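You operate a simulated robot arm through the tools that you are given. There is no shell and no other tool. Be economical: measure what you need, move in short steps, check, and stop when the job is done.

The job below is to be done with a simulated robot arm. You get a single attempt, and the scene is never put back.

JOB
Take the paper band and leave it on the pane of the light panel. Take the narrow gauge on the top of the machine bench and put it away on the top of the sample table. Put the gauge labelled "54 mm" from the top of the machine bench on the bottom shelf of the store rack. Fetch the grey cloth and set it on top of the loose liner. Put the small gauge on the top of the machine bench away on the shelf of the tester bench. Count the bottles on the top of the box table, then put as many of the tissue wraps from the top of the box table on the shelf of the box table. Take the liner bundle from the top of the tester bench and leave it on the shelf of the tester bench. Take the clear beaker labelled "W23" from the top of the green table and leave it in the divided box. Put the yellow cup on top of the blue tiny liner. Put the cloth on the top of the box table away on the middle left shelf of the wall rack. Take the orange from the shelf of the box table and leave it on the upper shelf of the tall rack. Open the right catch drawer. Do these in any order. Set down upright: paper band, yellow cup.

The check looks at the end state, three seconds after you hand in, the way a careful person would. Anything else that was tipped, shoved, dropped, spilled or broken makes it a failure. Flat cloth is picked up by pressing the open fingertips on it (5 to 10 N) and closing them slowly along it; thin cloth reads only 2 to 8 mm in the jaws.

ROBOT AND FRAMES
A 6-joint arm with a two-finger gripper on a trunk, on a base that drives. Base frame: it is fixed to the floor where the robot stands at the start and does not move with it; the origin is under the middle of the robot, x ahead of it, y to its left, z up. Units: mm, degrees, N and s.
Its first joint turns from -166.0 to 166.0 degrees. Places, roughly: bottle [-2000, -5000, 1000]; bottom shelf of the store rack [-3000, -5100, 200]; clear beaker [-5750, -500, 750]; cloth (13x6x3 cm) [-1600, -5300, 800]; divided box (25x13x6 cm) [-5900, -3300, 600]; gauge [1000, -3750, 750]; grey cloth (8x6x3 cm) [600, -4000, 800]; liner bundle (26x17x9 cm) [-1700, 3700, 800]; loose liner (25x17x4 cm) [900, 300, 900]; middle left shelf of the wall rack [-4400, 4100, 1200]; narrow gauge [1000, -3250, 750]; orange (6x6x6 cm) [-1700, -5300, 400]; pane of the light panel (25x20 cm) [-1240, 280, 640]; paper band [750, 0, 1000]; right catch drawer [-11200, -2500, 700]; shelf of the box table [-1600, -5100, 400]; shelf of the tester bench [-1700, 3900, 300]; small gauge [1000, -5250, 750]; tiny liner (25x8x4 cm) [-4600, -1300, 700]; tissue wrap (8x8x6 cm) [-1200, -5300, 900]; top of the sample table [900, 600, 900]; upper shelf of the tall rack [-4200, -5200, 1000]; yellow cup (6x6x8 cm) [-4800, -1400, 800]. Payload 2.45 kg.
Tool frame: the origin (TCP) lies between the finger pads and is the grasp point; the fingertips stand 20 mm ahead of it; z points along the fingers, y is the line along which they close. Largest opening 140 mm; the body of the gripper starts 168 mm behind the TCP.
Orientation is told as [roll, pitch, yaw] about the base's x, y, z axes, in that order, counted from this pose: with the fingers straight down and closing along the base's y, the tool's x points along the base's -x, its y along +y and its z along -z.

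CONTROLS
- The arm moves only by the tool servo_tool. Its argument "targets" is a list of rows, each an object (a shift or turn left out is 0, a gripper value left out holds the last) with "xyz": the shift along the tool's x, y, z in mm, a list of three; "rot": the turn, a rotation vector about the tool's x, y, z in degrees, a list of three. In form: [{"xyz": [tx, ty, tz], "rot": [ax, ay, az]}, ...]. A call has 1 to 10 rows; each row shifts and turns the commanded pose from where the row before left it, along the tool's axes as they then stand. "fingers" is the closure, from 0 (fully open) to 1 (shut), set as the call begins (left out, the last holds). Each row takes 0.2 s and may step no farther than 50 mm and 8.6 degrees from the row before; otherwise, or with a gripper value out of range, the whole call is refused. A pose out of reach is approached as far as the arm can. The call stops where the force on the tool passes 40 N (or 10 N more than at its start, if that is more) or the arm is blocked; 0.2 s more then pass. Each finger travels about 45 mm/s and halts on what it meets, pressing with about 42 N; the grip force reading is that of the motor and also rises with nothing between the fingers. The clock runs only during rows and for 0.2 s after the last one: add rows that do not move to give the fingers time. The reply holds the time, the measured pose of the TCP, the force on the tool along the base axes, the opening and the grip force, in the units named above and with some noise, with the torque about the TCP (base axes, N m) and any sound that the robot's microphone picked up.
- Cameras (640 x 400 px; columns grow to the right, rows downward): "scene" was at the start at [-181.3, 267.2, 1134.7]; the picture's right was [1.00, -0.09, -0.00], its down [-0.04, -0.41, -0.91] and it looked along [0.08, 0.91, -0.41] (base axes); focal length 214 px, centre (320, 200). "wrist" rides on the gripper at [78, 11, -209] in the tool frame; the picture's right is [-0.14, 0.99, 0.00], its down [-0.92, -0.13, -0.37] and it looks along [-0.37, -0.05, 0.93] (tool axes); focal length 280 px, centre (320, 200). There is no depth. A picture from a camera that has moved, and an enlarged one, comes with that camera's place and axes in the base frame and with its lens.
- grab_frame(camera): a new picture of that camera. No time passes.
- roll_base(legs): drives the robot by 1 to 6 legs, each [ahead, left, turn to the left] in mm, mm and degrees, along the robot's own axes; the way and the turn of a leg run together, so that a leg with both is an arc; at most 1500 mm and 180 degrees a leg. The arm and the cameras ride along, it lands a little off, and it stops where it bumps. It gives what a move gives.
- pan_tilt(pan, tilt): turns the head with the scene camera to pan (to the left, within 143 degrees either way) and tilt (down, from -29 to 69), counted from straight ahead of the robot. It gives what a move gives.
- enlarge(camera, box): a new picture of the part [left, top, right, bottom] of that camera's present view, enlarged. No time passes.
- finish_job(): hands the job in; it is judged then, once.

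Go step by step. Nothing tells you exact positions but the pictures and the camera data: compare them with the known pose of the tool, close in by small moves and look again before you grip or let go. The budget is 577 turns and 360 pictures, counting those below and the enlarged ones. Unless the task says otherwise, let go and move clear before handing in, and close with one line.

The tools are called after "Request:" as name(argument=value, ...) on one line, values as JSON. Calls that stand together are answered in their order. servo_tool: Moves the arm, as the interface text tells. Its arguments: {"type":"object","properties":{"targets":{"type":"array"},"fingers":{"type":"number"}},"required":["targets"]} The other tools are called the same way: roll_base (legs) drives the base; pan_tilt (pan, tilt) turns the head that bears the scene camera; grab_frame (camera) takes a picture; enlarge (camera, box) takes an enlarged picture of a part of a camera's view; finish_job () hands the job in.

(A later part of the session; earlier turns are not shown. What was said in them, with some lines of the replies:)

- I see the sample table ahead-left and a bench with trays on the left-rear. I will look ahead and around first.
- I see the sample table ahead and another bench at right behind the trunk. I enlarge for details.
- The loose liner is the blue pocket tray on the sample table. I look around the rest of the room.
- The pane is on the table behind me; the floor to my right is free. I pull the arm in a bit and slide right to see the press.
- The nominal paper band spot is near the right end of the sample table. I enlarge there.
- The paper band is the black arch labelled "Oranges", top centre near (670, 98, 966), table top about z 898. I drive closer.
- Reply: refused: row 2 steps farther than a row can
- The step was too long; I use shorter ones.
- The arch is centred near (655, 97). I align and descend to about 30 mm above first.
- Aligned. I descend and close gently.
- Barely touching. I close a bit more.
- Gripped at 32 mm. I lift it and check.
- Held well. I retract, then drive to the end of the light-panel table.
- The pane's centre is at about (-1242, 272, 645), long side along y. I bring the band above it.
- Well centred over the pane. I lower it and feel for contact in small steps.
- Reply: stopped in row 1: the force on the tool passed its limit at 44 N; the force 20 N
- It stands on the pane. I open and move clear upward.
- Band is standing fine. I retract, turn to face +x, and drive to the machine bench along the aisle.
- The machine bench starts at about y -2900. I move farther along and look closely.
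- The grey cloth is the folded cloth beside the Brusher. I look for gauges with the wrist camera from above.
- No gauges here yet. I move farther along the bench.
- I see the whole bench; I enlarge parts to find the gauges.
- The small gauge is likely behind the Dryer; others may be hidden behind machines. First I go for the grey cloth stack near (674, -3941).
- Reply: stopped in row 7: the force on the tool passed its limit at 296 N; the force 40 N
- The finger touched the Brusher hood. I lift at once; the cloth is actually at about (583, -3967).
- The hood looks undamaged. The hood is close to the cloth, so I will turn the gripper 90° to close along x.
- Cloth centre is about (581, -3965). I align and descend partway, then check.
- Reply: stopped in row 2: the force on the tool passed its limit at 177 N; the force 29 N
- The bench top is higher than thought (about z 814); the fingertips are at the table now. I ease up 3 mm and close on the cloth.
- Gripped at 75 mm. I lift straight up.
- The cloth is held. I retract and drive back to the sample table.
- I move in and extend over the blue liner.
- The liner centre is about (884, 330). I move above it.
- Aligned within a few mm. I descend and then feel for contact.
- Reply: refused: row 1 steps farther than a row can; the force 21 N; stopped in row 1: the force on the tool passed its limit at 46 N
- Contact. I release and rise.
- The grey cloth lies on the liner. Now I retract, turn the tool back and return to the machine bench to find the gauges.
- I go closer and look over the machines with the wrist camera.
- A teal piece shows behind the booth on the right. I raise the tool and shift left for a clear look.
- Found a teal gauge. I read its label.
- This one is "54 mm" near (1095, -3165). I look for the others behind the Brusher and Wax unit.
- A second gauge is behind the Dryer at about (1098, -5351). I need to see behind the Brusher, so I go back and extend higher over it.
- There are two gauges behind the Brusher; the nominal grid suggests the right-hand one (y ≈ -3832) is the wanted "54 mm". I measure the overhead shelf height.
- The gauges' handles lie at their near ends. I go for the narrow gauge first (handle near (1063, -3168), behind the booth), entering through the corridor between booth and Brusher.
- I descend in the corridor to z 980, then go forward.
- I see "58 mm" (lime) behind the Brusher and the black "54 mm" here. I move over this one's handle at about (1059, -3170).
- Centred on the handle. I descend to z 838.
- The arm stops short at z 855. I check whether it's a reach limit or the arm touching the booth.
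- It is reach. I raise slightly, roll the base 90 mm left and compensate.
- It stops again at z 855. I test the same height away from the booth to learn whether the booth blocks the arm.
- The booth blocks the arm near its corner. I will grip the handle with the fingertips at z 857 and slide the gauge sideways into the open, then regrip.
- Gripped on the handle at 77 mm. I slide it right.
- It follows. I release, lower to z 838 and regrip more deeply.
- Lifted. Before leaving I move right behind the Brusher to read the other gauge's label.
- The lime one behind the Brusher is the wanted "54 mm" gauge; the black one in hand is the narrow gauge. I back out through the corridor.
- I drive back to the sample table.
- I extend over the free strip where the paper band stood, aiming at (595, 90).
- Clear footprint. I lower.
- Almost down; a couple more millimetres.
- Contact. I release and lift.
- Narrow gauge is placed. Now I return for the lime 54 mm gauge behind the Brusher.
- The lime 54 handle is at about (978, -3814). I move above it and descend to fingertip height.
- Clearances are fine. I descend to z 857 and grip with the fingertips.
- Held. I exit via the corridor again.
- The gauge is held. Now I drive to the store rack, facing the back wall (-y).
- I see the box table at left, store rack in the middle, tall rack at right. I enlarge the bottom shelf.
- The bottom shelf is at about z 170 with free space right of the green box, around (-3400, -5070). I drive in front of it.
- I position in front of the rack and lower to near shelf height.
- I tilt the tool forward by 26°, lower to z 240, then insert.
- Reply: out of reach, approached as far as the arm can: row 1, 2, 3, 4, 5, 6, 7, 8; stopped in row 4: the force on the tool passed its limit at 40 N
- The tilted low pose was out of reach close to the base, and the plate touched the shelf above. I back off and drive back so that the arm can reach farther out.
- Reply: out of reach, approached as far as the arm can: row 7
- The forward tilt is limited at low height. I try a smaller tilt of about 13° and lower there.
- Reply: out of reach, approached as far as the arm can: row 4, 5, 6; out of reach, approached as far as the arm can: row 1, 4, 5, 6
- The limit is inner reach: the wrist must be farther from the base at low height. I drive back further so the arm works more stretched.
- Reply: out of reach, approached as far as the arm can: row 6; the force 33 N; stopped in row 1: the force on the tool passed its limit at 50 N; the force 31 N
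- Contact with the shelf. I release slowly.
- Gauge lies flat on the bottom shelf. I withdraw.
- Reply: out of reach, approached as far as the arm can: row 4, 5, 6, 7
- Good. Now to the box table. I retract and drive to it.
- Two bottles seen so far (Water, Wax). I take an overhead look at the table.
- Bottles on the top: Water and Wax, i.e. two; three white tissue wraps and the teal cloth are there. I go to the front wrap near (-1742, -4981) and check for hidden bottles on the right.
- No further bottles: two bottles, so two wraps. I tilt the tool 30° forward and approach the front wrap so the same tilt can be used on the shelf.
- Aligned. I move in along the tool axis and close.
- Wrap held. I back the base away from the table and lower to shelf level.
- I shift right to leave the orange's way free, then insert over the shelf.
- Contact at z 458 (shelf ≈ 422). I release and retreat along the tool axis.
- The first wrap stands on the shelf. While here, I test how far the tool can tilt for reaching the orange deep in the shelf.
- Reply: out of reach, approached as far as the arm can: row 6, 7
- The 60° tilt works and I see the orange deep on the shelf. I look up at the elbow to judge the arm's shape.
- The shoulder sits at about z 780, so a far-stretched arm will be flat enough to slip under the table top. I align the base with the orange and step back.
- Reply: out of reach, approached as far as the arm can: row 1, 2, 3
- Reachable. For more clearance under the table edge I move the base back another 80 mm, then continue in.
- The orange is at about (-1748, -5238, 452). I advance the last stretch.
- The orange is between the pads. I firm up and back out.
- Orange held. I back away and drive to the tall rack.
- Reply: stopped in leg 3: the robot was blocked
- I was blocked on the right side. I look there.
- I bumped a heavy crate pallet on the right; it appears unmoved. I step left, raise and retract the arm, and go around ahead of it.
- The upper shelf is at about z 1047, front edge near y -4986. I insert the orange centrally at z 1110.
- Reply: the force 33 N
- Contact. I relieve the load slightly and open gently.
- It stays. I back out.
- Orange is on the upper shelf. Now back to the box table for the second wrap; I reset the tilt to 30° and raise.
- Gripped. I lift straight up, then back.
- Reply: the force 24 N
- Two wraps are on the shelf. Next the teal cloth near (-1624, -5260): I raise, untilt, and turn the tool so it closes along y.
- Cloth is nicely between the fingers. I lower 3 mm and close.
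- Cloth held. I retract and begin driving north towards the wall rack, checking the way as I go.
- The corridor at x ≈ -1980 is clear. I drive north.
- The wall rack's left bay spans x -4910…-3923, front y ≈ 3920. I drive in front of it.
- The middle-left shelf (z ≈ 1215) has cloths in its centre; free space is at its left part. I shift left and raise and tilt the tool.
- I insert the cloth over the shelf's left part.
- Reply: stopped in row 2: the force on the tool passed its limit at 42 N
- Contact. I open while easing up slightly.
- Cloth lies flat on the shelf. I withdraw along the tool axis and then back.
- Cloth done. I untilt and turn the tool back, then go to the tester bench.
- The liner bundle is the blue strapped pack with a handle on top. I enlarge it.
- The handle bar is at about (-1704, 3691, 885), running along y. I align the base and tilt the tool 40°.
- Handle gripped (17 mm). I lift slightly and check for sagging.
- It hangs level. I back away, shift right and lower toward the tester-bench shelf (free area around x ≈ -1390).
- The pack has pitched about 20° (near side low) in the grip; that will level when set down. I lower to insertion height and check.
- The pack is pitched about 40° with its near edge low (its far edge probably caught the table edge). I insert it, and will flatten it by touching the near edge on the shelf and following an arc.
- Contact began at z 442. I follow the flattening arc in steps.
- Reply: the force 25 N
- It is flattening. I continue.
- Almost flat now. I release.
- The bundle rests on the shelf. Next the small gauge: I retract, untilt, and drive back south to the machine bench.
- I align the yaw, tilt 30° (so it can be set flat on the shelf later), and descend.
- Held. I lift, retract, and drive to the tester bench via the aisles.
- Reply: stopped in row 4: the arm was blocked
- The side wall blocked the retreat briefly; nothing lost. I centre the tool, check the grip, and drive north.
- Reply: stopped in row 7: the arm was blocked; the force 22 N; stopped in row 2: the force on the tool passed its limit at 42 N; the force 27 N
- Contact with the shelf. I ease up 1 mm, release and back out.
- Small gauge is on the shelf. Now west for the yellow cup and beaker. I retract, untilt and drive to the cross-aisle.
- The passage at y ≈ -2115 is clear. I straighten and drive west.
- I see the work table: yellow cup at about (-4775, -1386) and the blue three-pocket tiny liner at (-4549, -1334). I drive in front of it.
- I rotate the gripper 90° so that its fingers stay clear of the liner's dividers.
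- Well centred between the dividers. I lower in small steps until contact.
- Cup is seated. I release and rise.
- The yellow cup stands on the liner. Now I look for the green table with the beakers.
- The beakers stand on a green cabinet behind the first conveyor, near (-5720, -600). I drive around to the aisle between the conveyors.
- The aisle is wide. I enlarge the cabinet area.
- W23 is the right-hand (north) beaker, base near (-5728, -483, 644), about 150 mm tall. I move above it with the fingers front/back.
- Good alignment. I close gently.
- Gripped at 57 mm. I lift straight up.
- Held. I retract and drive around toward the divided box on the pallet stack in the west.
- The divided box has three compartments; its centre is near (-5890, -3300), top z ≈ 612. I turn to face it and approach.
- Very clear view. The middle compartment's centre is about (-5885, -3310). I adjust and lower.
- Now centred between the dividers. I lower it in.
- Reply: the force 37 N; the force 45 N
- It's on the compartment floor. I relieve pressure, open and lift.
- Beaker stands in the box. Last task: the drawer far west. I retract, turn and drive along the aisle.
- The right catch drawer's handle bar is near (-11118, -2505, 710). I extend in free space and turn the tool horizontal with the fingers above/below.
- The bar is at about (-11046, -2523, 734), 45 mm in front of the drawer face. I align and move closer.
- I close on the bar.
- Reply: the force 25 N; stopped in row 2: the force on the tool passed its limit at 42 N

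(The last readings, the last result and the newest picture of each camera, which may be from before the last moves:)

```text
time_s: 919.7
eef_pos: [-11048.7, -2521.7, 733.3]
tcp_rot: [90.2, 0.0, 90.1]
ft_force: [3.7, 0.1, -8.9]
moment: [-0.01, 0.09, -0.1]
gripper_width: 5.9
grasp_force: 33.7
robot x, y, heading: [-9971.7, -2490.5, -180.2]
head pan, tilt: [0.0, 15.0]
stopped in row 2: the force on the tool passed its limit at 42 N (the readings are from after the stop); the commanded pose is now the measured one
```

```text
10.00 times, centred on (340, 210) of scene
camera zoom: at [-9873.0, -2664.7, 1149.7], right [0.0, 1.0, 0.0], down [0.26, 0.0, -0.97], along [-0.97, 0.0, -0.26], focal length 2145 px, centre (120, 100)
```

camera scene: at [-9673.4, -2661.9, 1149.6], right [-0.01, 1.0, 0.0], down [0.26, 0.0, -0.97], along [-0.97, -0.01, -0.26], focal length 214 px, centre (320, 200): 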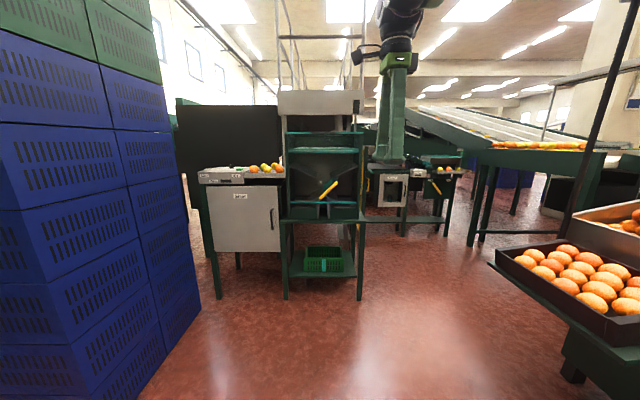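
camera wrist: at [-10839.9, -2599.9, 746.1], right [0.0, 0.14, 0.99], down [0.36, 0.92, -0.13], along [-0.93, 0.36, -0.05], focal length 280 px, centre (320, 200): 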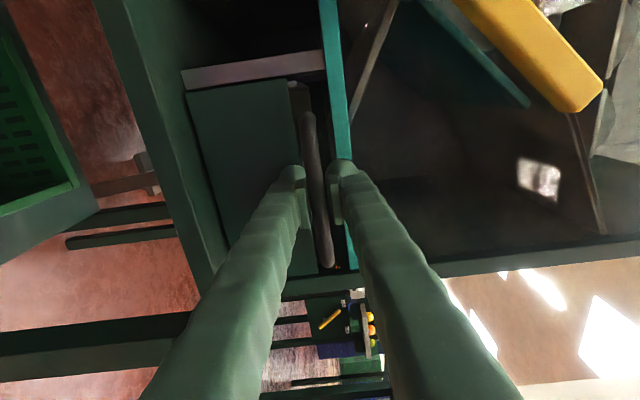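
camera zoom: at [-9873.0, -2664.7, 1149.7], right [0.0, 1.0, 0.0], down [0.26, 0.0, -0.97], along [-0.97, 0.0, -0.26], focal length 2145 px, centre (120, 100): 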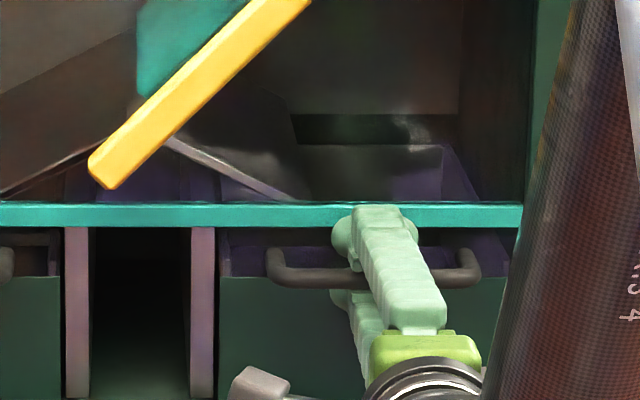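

The fingertips only caught the bar's front. I reopen, and advance about 22 mm more before closing.

Request:
servo_tool(targets=[{"xyz": [0, 0, -4]}, {"xyz": [0, 0, 0]}, {"xyz": [0, 0, 0]}, {"xyz": [0, 0, 0]}], fingers=0.66)

Request:
servo_tool(targets=[{"xyz": [0, -2, 8]}, {"xyz": [0, 0, 8]}, {"xyz": [0, 0, 6]}, {"xyz": [0, 0, 0]}])

Request:
enlarge(camera="scene", box=[310, 190, 370, 230])

```text
time_s: 920.7
eef_pos: [-11045.8, -2521.9, 733.5]
tcp_rot: [90.2, 0.1, 90.3]
ft_force: [-1.4, 0.5, 1.2]
moment: [-0.01, 0.01, 0.02]
gripper_width: 47.8
grasp_force: 0.1
robot x, y, heading: [-9972.9, -2493.7, -179.8]
head pan, tilt: [0.0, 15.0]
```

```text
time_s: 921.2
eef_pos: [-11049.0, -2521.8, 732.4]
tcp_rot: [90.2, 0.0, 90.2]
ft_force: [16.9, -0.4, 2.8]
moment: [0.05, -0.43, -0.03]
gripper_width: 47.0
grasp_force: 0.0
robot x, y, heading: [-9967.4, -2488.9, -179.8]
head pan, tilt: [0.0, 15.0]
stopped in row 2: the force on the tool passed its limit at 56 N (the readings are from after the stop); the commanded pose is now the measured one
```

```text
10.00 times, centred on (340, 210) of scene
camera zoom: at [-9871.5, -2664.6, 1149.6], right [0.0, 1.0, 0.0], down [0.26, 0.0, -0.97], along [-0.97, 0.0, -0.26], focal length 2145 px, centre (120, 100)
```

zoom: 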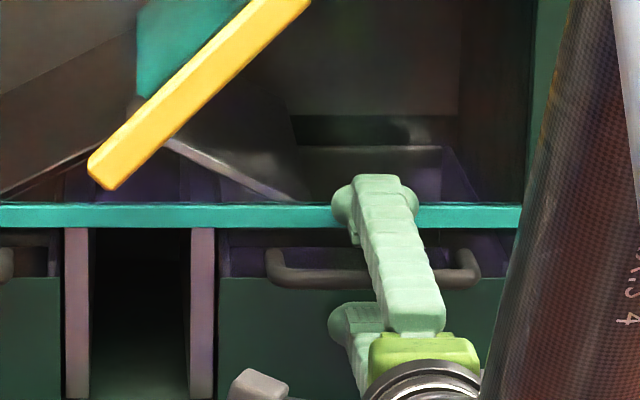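

The upper finger met the lip. I will probe with closed fingers to find where the lip and bar really are.

Request:
servo_tool(targets=[{"xyz": [0, 0, -40]}, {"xyz": [0, 0, 0]}, {"xyz": [0, -15, 0]}, {"xyz": [0, 0, 0]}, {"xyz": [0, 0, 0]}], fingers=1.0)

Request:
servo_tool(targets=[{"xyz": [0, 0, 20]}, {"xyz": [0, 0, 10]}, {"xyz": [0, 0, 6]}, {"xyz": [0, 0, 6]}, {"xyz": [0, 0, 6]}, {"xyz": [0, 0, 6]}, {"xyz": [0, 0, 6]}])

```text
time_s: 922.0
eef_pos: [-11005.7, -2522.2, 723.1]
tcp_rot: [90.3, 0.0, 90.3]
ft_force: [38.1, 0.9, 24.2]
moment: [-0.28, 0.88, 0.41]
gripper_width: 0.1
grasp_force: 20.5
robot x, y, heading: [-9972.2, -2492.0, -179.8]
head pan, tilt: [0.0, 15.0]
stopped in row 4: the force on the tool passed its limit at 47 N (the readings are from after the stop); the commanded pose is now the measured one
```

```text
time_s: 922.3
eef_pos: [-11006.7, -2524.1, 721.4]
tcp_rot: [90.3, 0.0, 90.3]
ft_force: [22.7, 0.6, 11.0]
moment: [-0.16, 0.46, 0.22]
gripper_width: 0.1
grasp_force: 29.2
robot x, y, heading: [-9967.1, -2487.9, -179.9]
head pan, tilt: [0.0, 15.0]
stopped in row 1: the force on the tool passed its limit at 89 N (the readings are from after the stop); the commanded pose is now the measured one
```

The bar is nearer than thought (about x -11035); the earlier closure probably had it gripped. I back off, reopen, go in again slightly lower and grip.

Request:
servo_tool(targets=[{"xyz": [0, 0, -30]}, {"xyz": [0, 6, 0]}, {"xyz": [0, 0, 0]}, {"xyz": [0, 0, 0]}, {"xyz": [0, 0, 0]}], fingers=0.7)

Request:
enlarge(camera="wrist", box=[220, 60, 420, 270])

Request:
enlarge(camera="scene", box=[300, 190, 380, 240])

```text
time_s: 923.5
eef_pos: [-10977.7, -2522.1, 727.3]
tcp_rot: [90.3, 0.0, 90.4]
ft_force: [-0.6, 0.2, 0.7]
moment: [-0.01, -0.04, 0.01]
gripper_width: 41.8
grasp_force: 0.0
robot x, y, heading: [-9967.5, -2493.8, -180.0]
head pan, tilt: [0.0, 15.0]
```

```text
1.90 times, centred on (320, 165) of wrist
camera zoom: at [-10769.7, -2600.8, 737.8], right [0.0, 0.14, 0.99], down [0.36, 0.92, -0.13], along [-0.93, 0.36, -0.05], focal length 534 px, centre (320, 267)
```

zoom: 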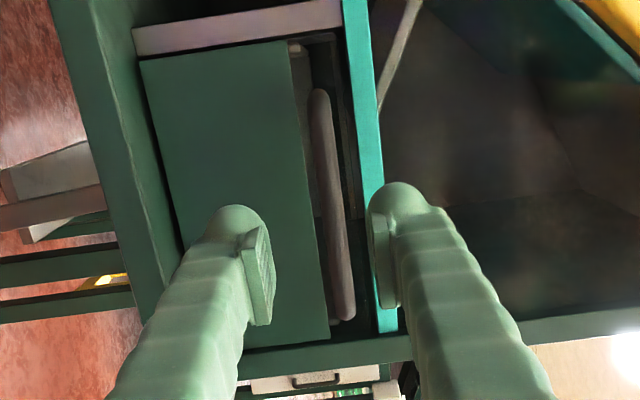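

```text
8.00 times, centred on (340, 215) of scene
camera zoom: at [-9871.5, -2664.7, 1149.6], right [0.0, 1.0, 0.0], down [0.26, 0.0, -0.97], along [-0.97, 0.0, -0.26], focal length 1716 px, centre (160, 80)
```

zoom: 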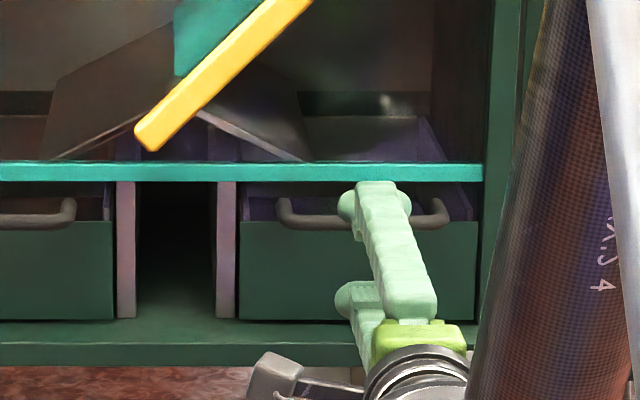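

Both views now agree: the bar is at (-11042, …, 734). I go to it and grip.

Request:
servo_tool(targets=[{"xyz": [0, 7, 0]}, {"xyz": [0, 0, 35]}, {"xyz": [0, 0, 32]}, {"xyz": [0, 0, 0]}])

Request:
servo_tool(targets=[{"xyz": [0, 0, 0]}, {"xyz": [0, 0, 0]}, {"xyz": [0, 0, 0]}, {"xyz": [0, 0, 0]}, {"xyz": [0, 0, 0]}], fingers=1.0)

Request:
enlarge(camera="wrist", box=[220, 60, 420, 270])

```text
time_s: 924.5
eef_pos: [-11046.8, -2522.9, 735.0]
tcp_rot: [90.3, 0.0, 90.2]
ft_force: [0.9, 0.9, 0.1]
moment: [0.03, 0.01, 0.0]
gripper_width: 42.2
grasp_force: 0.1
robot x, y, heading: [-9967.6, -2491.0, -179.5]
head pan, tilt: [0.0, 15.0]
```

```text
time_s: 925.7
eef_pos: [-11046.3, -2523.2, 734.3]
tcp_rot: [90.2, -0.1, 90.3]
ft_force: [5.6, 0.7, -14.4]
moment: [0.01, 0.18, -0.01]
gripper_width: 6.0
grasp_force: 34.2
robot x, y, heading: [-9970.6, -2491.9, -179.6]
head pan, tilt: [0.0, 15.0]
```

```text
1.90 times, centred on (320, 165) of wrist
camera zoom: at [-10836.4, -2601.9, 745.3], right [0.0, 0.14, 0.99], down [0.36, 0.92, -0.13], along [-0.93, 0.36, -0.05], focal length 534 px, centre (320, 267)
```

zoom: 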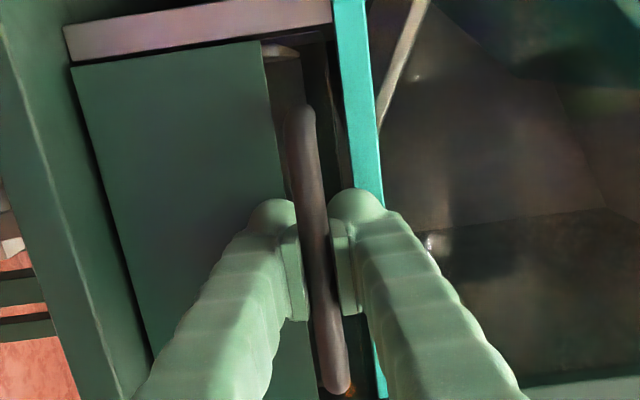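

The bar is between the pads. I pull by rolling the base back.

Request:
roll_base(legs=[[-80, 0, 0]])

Request:
enlarge(camera="scene", box=[270, 160, 410, 250])

```text
time_s: 926.7
eef_pos: [-10965.9, -2523.5, 733.9]
tcp_rot: [90.3, 0.0, 90.5]
ft_force: [-1.2, -0.4, -12.9]
moment: [0.06, 0.18, 0.01]
gripper_width: 6.1
grasp_force: 33.9
robot x, y, heading: [-9891.0, -2491.7, -179.8]
head pan, tilt: [0.0, 15.0]
```

```text
4.44 times, centred on (340, 205) of scene
camera zoom: at [-9792.7, -2664.3, 1149.7], right [0.0, 1.0, 0.0], down [0.26, 0.0, -0.97], along [-0.97, 0.0, -0.26], focal length 953 px, centre (231, 178)
```

zoom: 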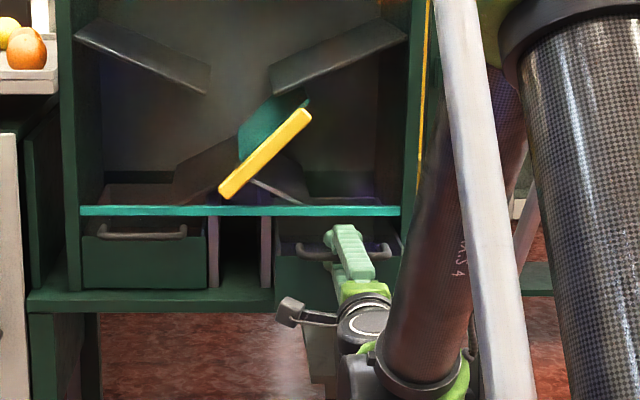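

The drawer follows. I pull further.

Request:
roll_base(legs=[[-80, 0, 0]])

Request:
roll_base(legs=[[-50, 0, 0]])

Request:
enlarge(camera="scene", box=[270, 160, 410, 250])

```text
time_s: 927.8
eef_pos: [-10888.1, -2523.0, 733.2]
tcp_rot: [90.2, 0.0, 90.3]
ft_force: [-1.4, -10.3, -13.2]
moment: [-0.02, 0.22, -0.07]
gripper_width: 6.0
grasp_force: 33.9
robot x, y, heading: [-9810.3, -2489.9, -179.7]
head pan, tilt: [0.0, 15.0]
```

```text
time_s: 928.7
eef_pos: [-10838.9, -2524.5, 733.5]
tcp_rot: [90.1, 0.0, 90.3]
ft_force: [-1.5, 0.4, -11.6]
moment: [0.01, 0.18, 0.0]
gripper_width: 6.4
grasp_force: 34.4
robot x, y, heading: [-9759.7, -2491.9, -179.5]
head pan, tilt: [0.0, 15.0]
```

```text
4.44 times, centred on (340, 205) of scene
camera zoom: at [-9663.7, -2663.8, 1149.7], right [0.0, 1.0, 0.0], down [0.26, 0.0, -0.97], along [-0.97, 0.0, -0.26], focal length 953 px, centre (231, 178)
```

zoom: 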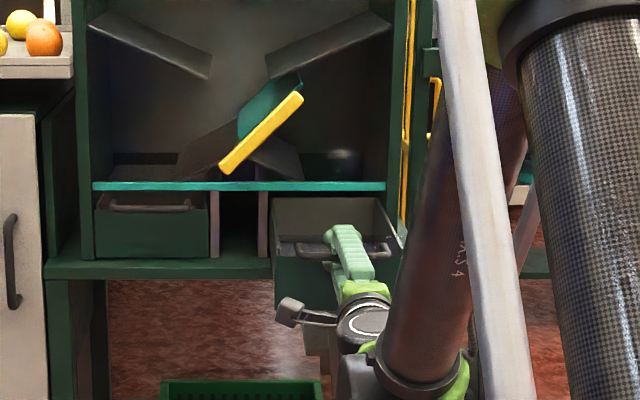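

Open about 207 mm. I pull gently a bit more to find the end of travel.

Request:
roll_base(legs=[[-40, 0, 0]])

Request:
enlarge(camera="wrist", box=[160, 0, 480, 270])

```text
time_s: 929.5
eef_pos: [-10823.2, -2524.0, 734.9]
tcp_rot: [90.3, 0.1, 90.3]
ft_force: [-2.8, 0.9, -8.3]
moment: [0.1, 0.12, -0.04]
gripper_width: 6.0
grasp_force: 34.4
robot x, y, heading: [-9744.3, -2489.7, -179.6]
head pan, tilt: [0.0, 15.0]
stopped in leg 1: the force on the tool passed its limit at 86 N (the readings are from after the stop); the commanded pose is now the measured one
```

```text
1.48 times, centred on (320, 135) of wrist
camera zoom: at [-10614.5, -2601.6, 745.3], right [0.0, 0.14, 0.99], down [0.36, 0.92, -0.13], along [-0.93, 0.36, -0.05], focal length 415 px, centre (320, 296)
```

zoom: 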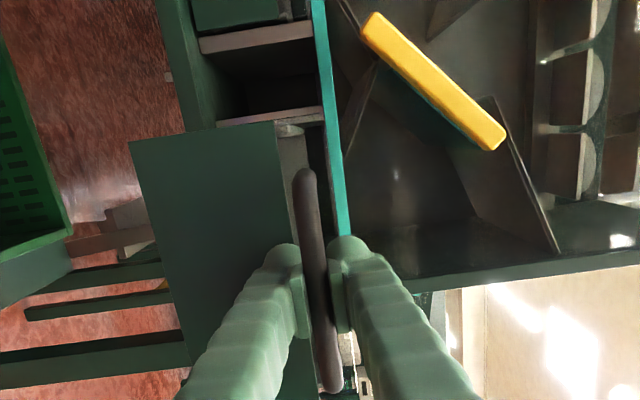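

It reached the end stop: fully open. I release and withdraw.

Request:
servo_tool(targets=[{"xyz": [0, 0, 0]}, {"xyz": [0, 0, 0]}, {"xyz": [0, 0, 0]}, {"xyz": [0, 0, 0]}], fingers=0.7)

Request:
roll_base(legs=[[-400, 0, 0]])

Request:
enlarge(camera="scene", box=[240, 130, 440, 270])

```text
time_s: 930.5
eef_pos: [-10823.6, -2524.1, 735.2]
tcp_rot: [90.3, -0.1, 90.3]
ft_force: [0.1, -0.1, -0.2]
moment: [0.01, 0.0, 0.0]
gripper_width: 41.8
grasp_force: 0.0
robot x, y, heading: [-9744.7, -2489.5, -179.6]
head pan, tilt: [0.0, 15.0]
```

```text
time_s: 933.0
eef_pos: [-10422.3, -2519.5, 735.0]
tcp_rot: [90.1, 0.1, 90.2]
ft_force: [-0.2, -0.2, -0.2]
moment: [-0.01, 0.04, 0.0]
gripper_width: 41.9
grasp_force: 0.0
robot x, y, heading: [-9343.0, -2488.7, -179.8]
head pan, tilt: [0.0, 15.0]
```

```text
2.86 times, centred on (340, 200) of scene
camera zoom: at [-9245.2, -2662.9, 1149.6], right [0.0, 1.0, 0.0], down [0.26, 0.0, -0.97], along [-0.97, 0.0, -0.26], focal length 613 px, centre (263, 200)
```

zoom: 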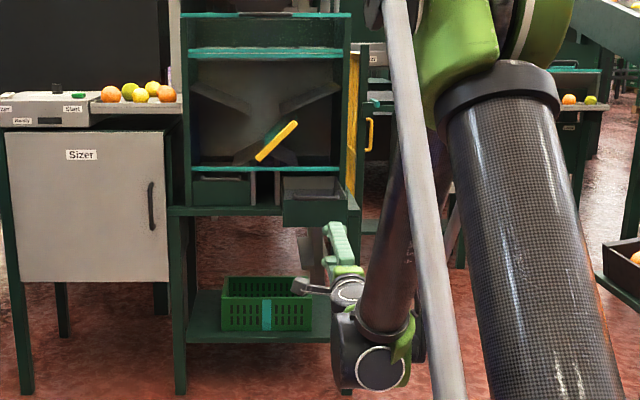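

The drawer stays open, all twelve jobs are done, and the gripper is clear. I hand in.

Request:
finish_job()

```text
The job is handed in.
```

All twelve jobs are done and handed in: there were two bottles, so two wraps went on the shelf. On the way I pressed on the Brusher hood and bumped a crate pallet; neither looked damaged or moved.
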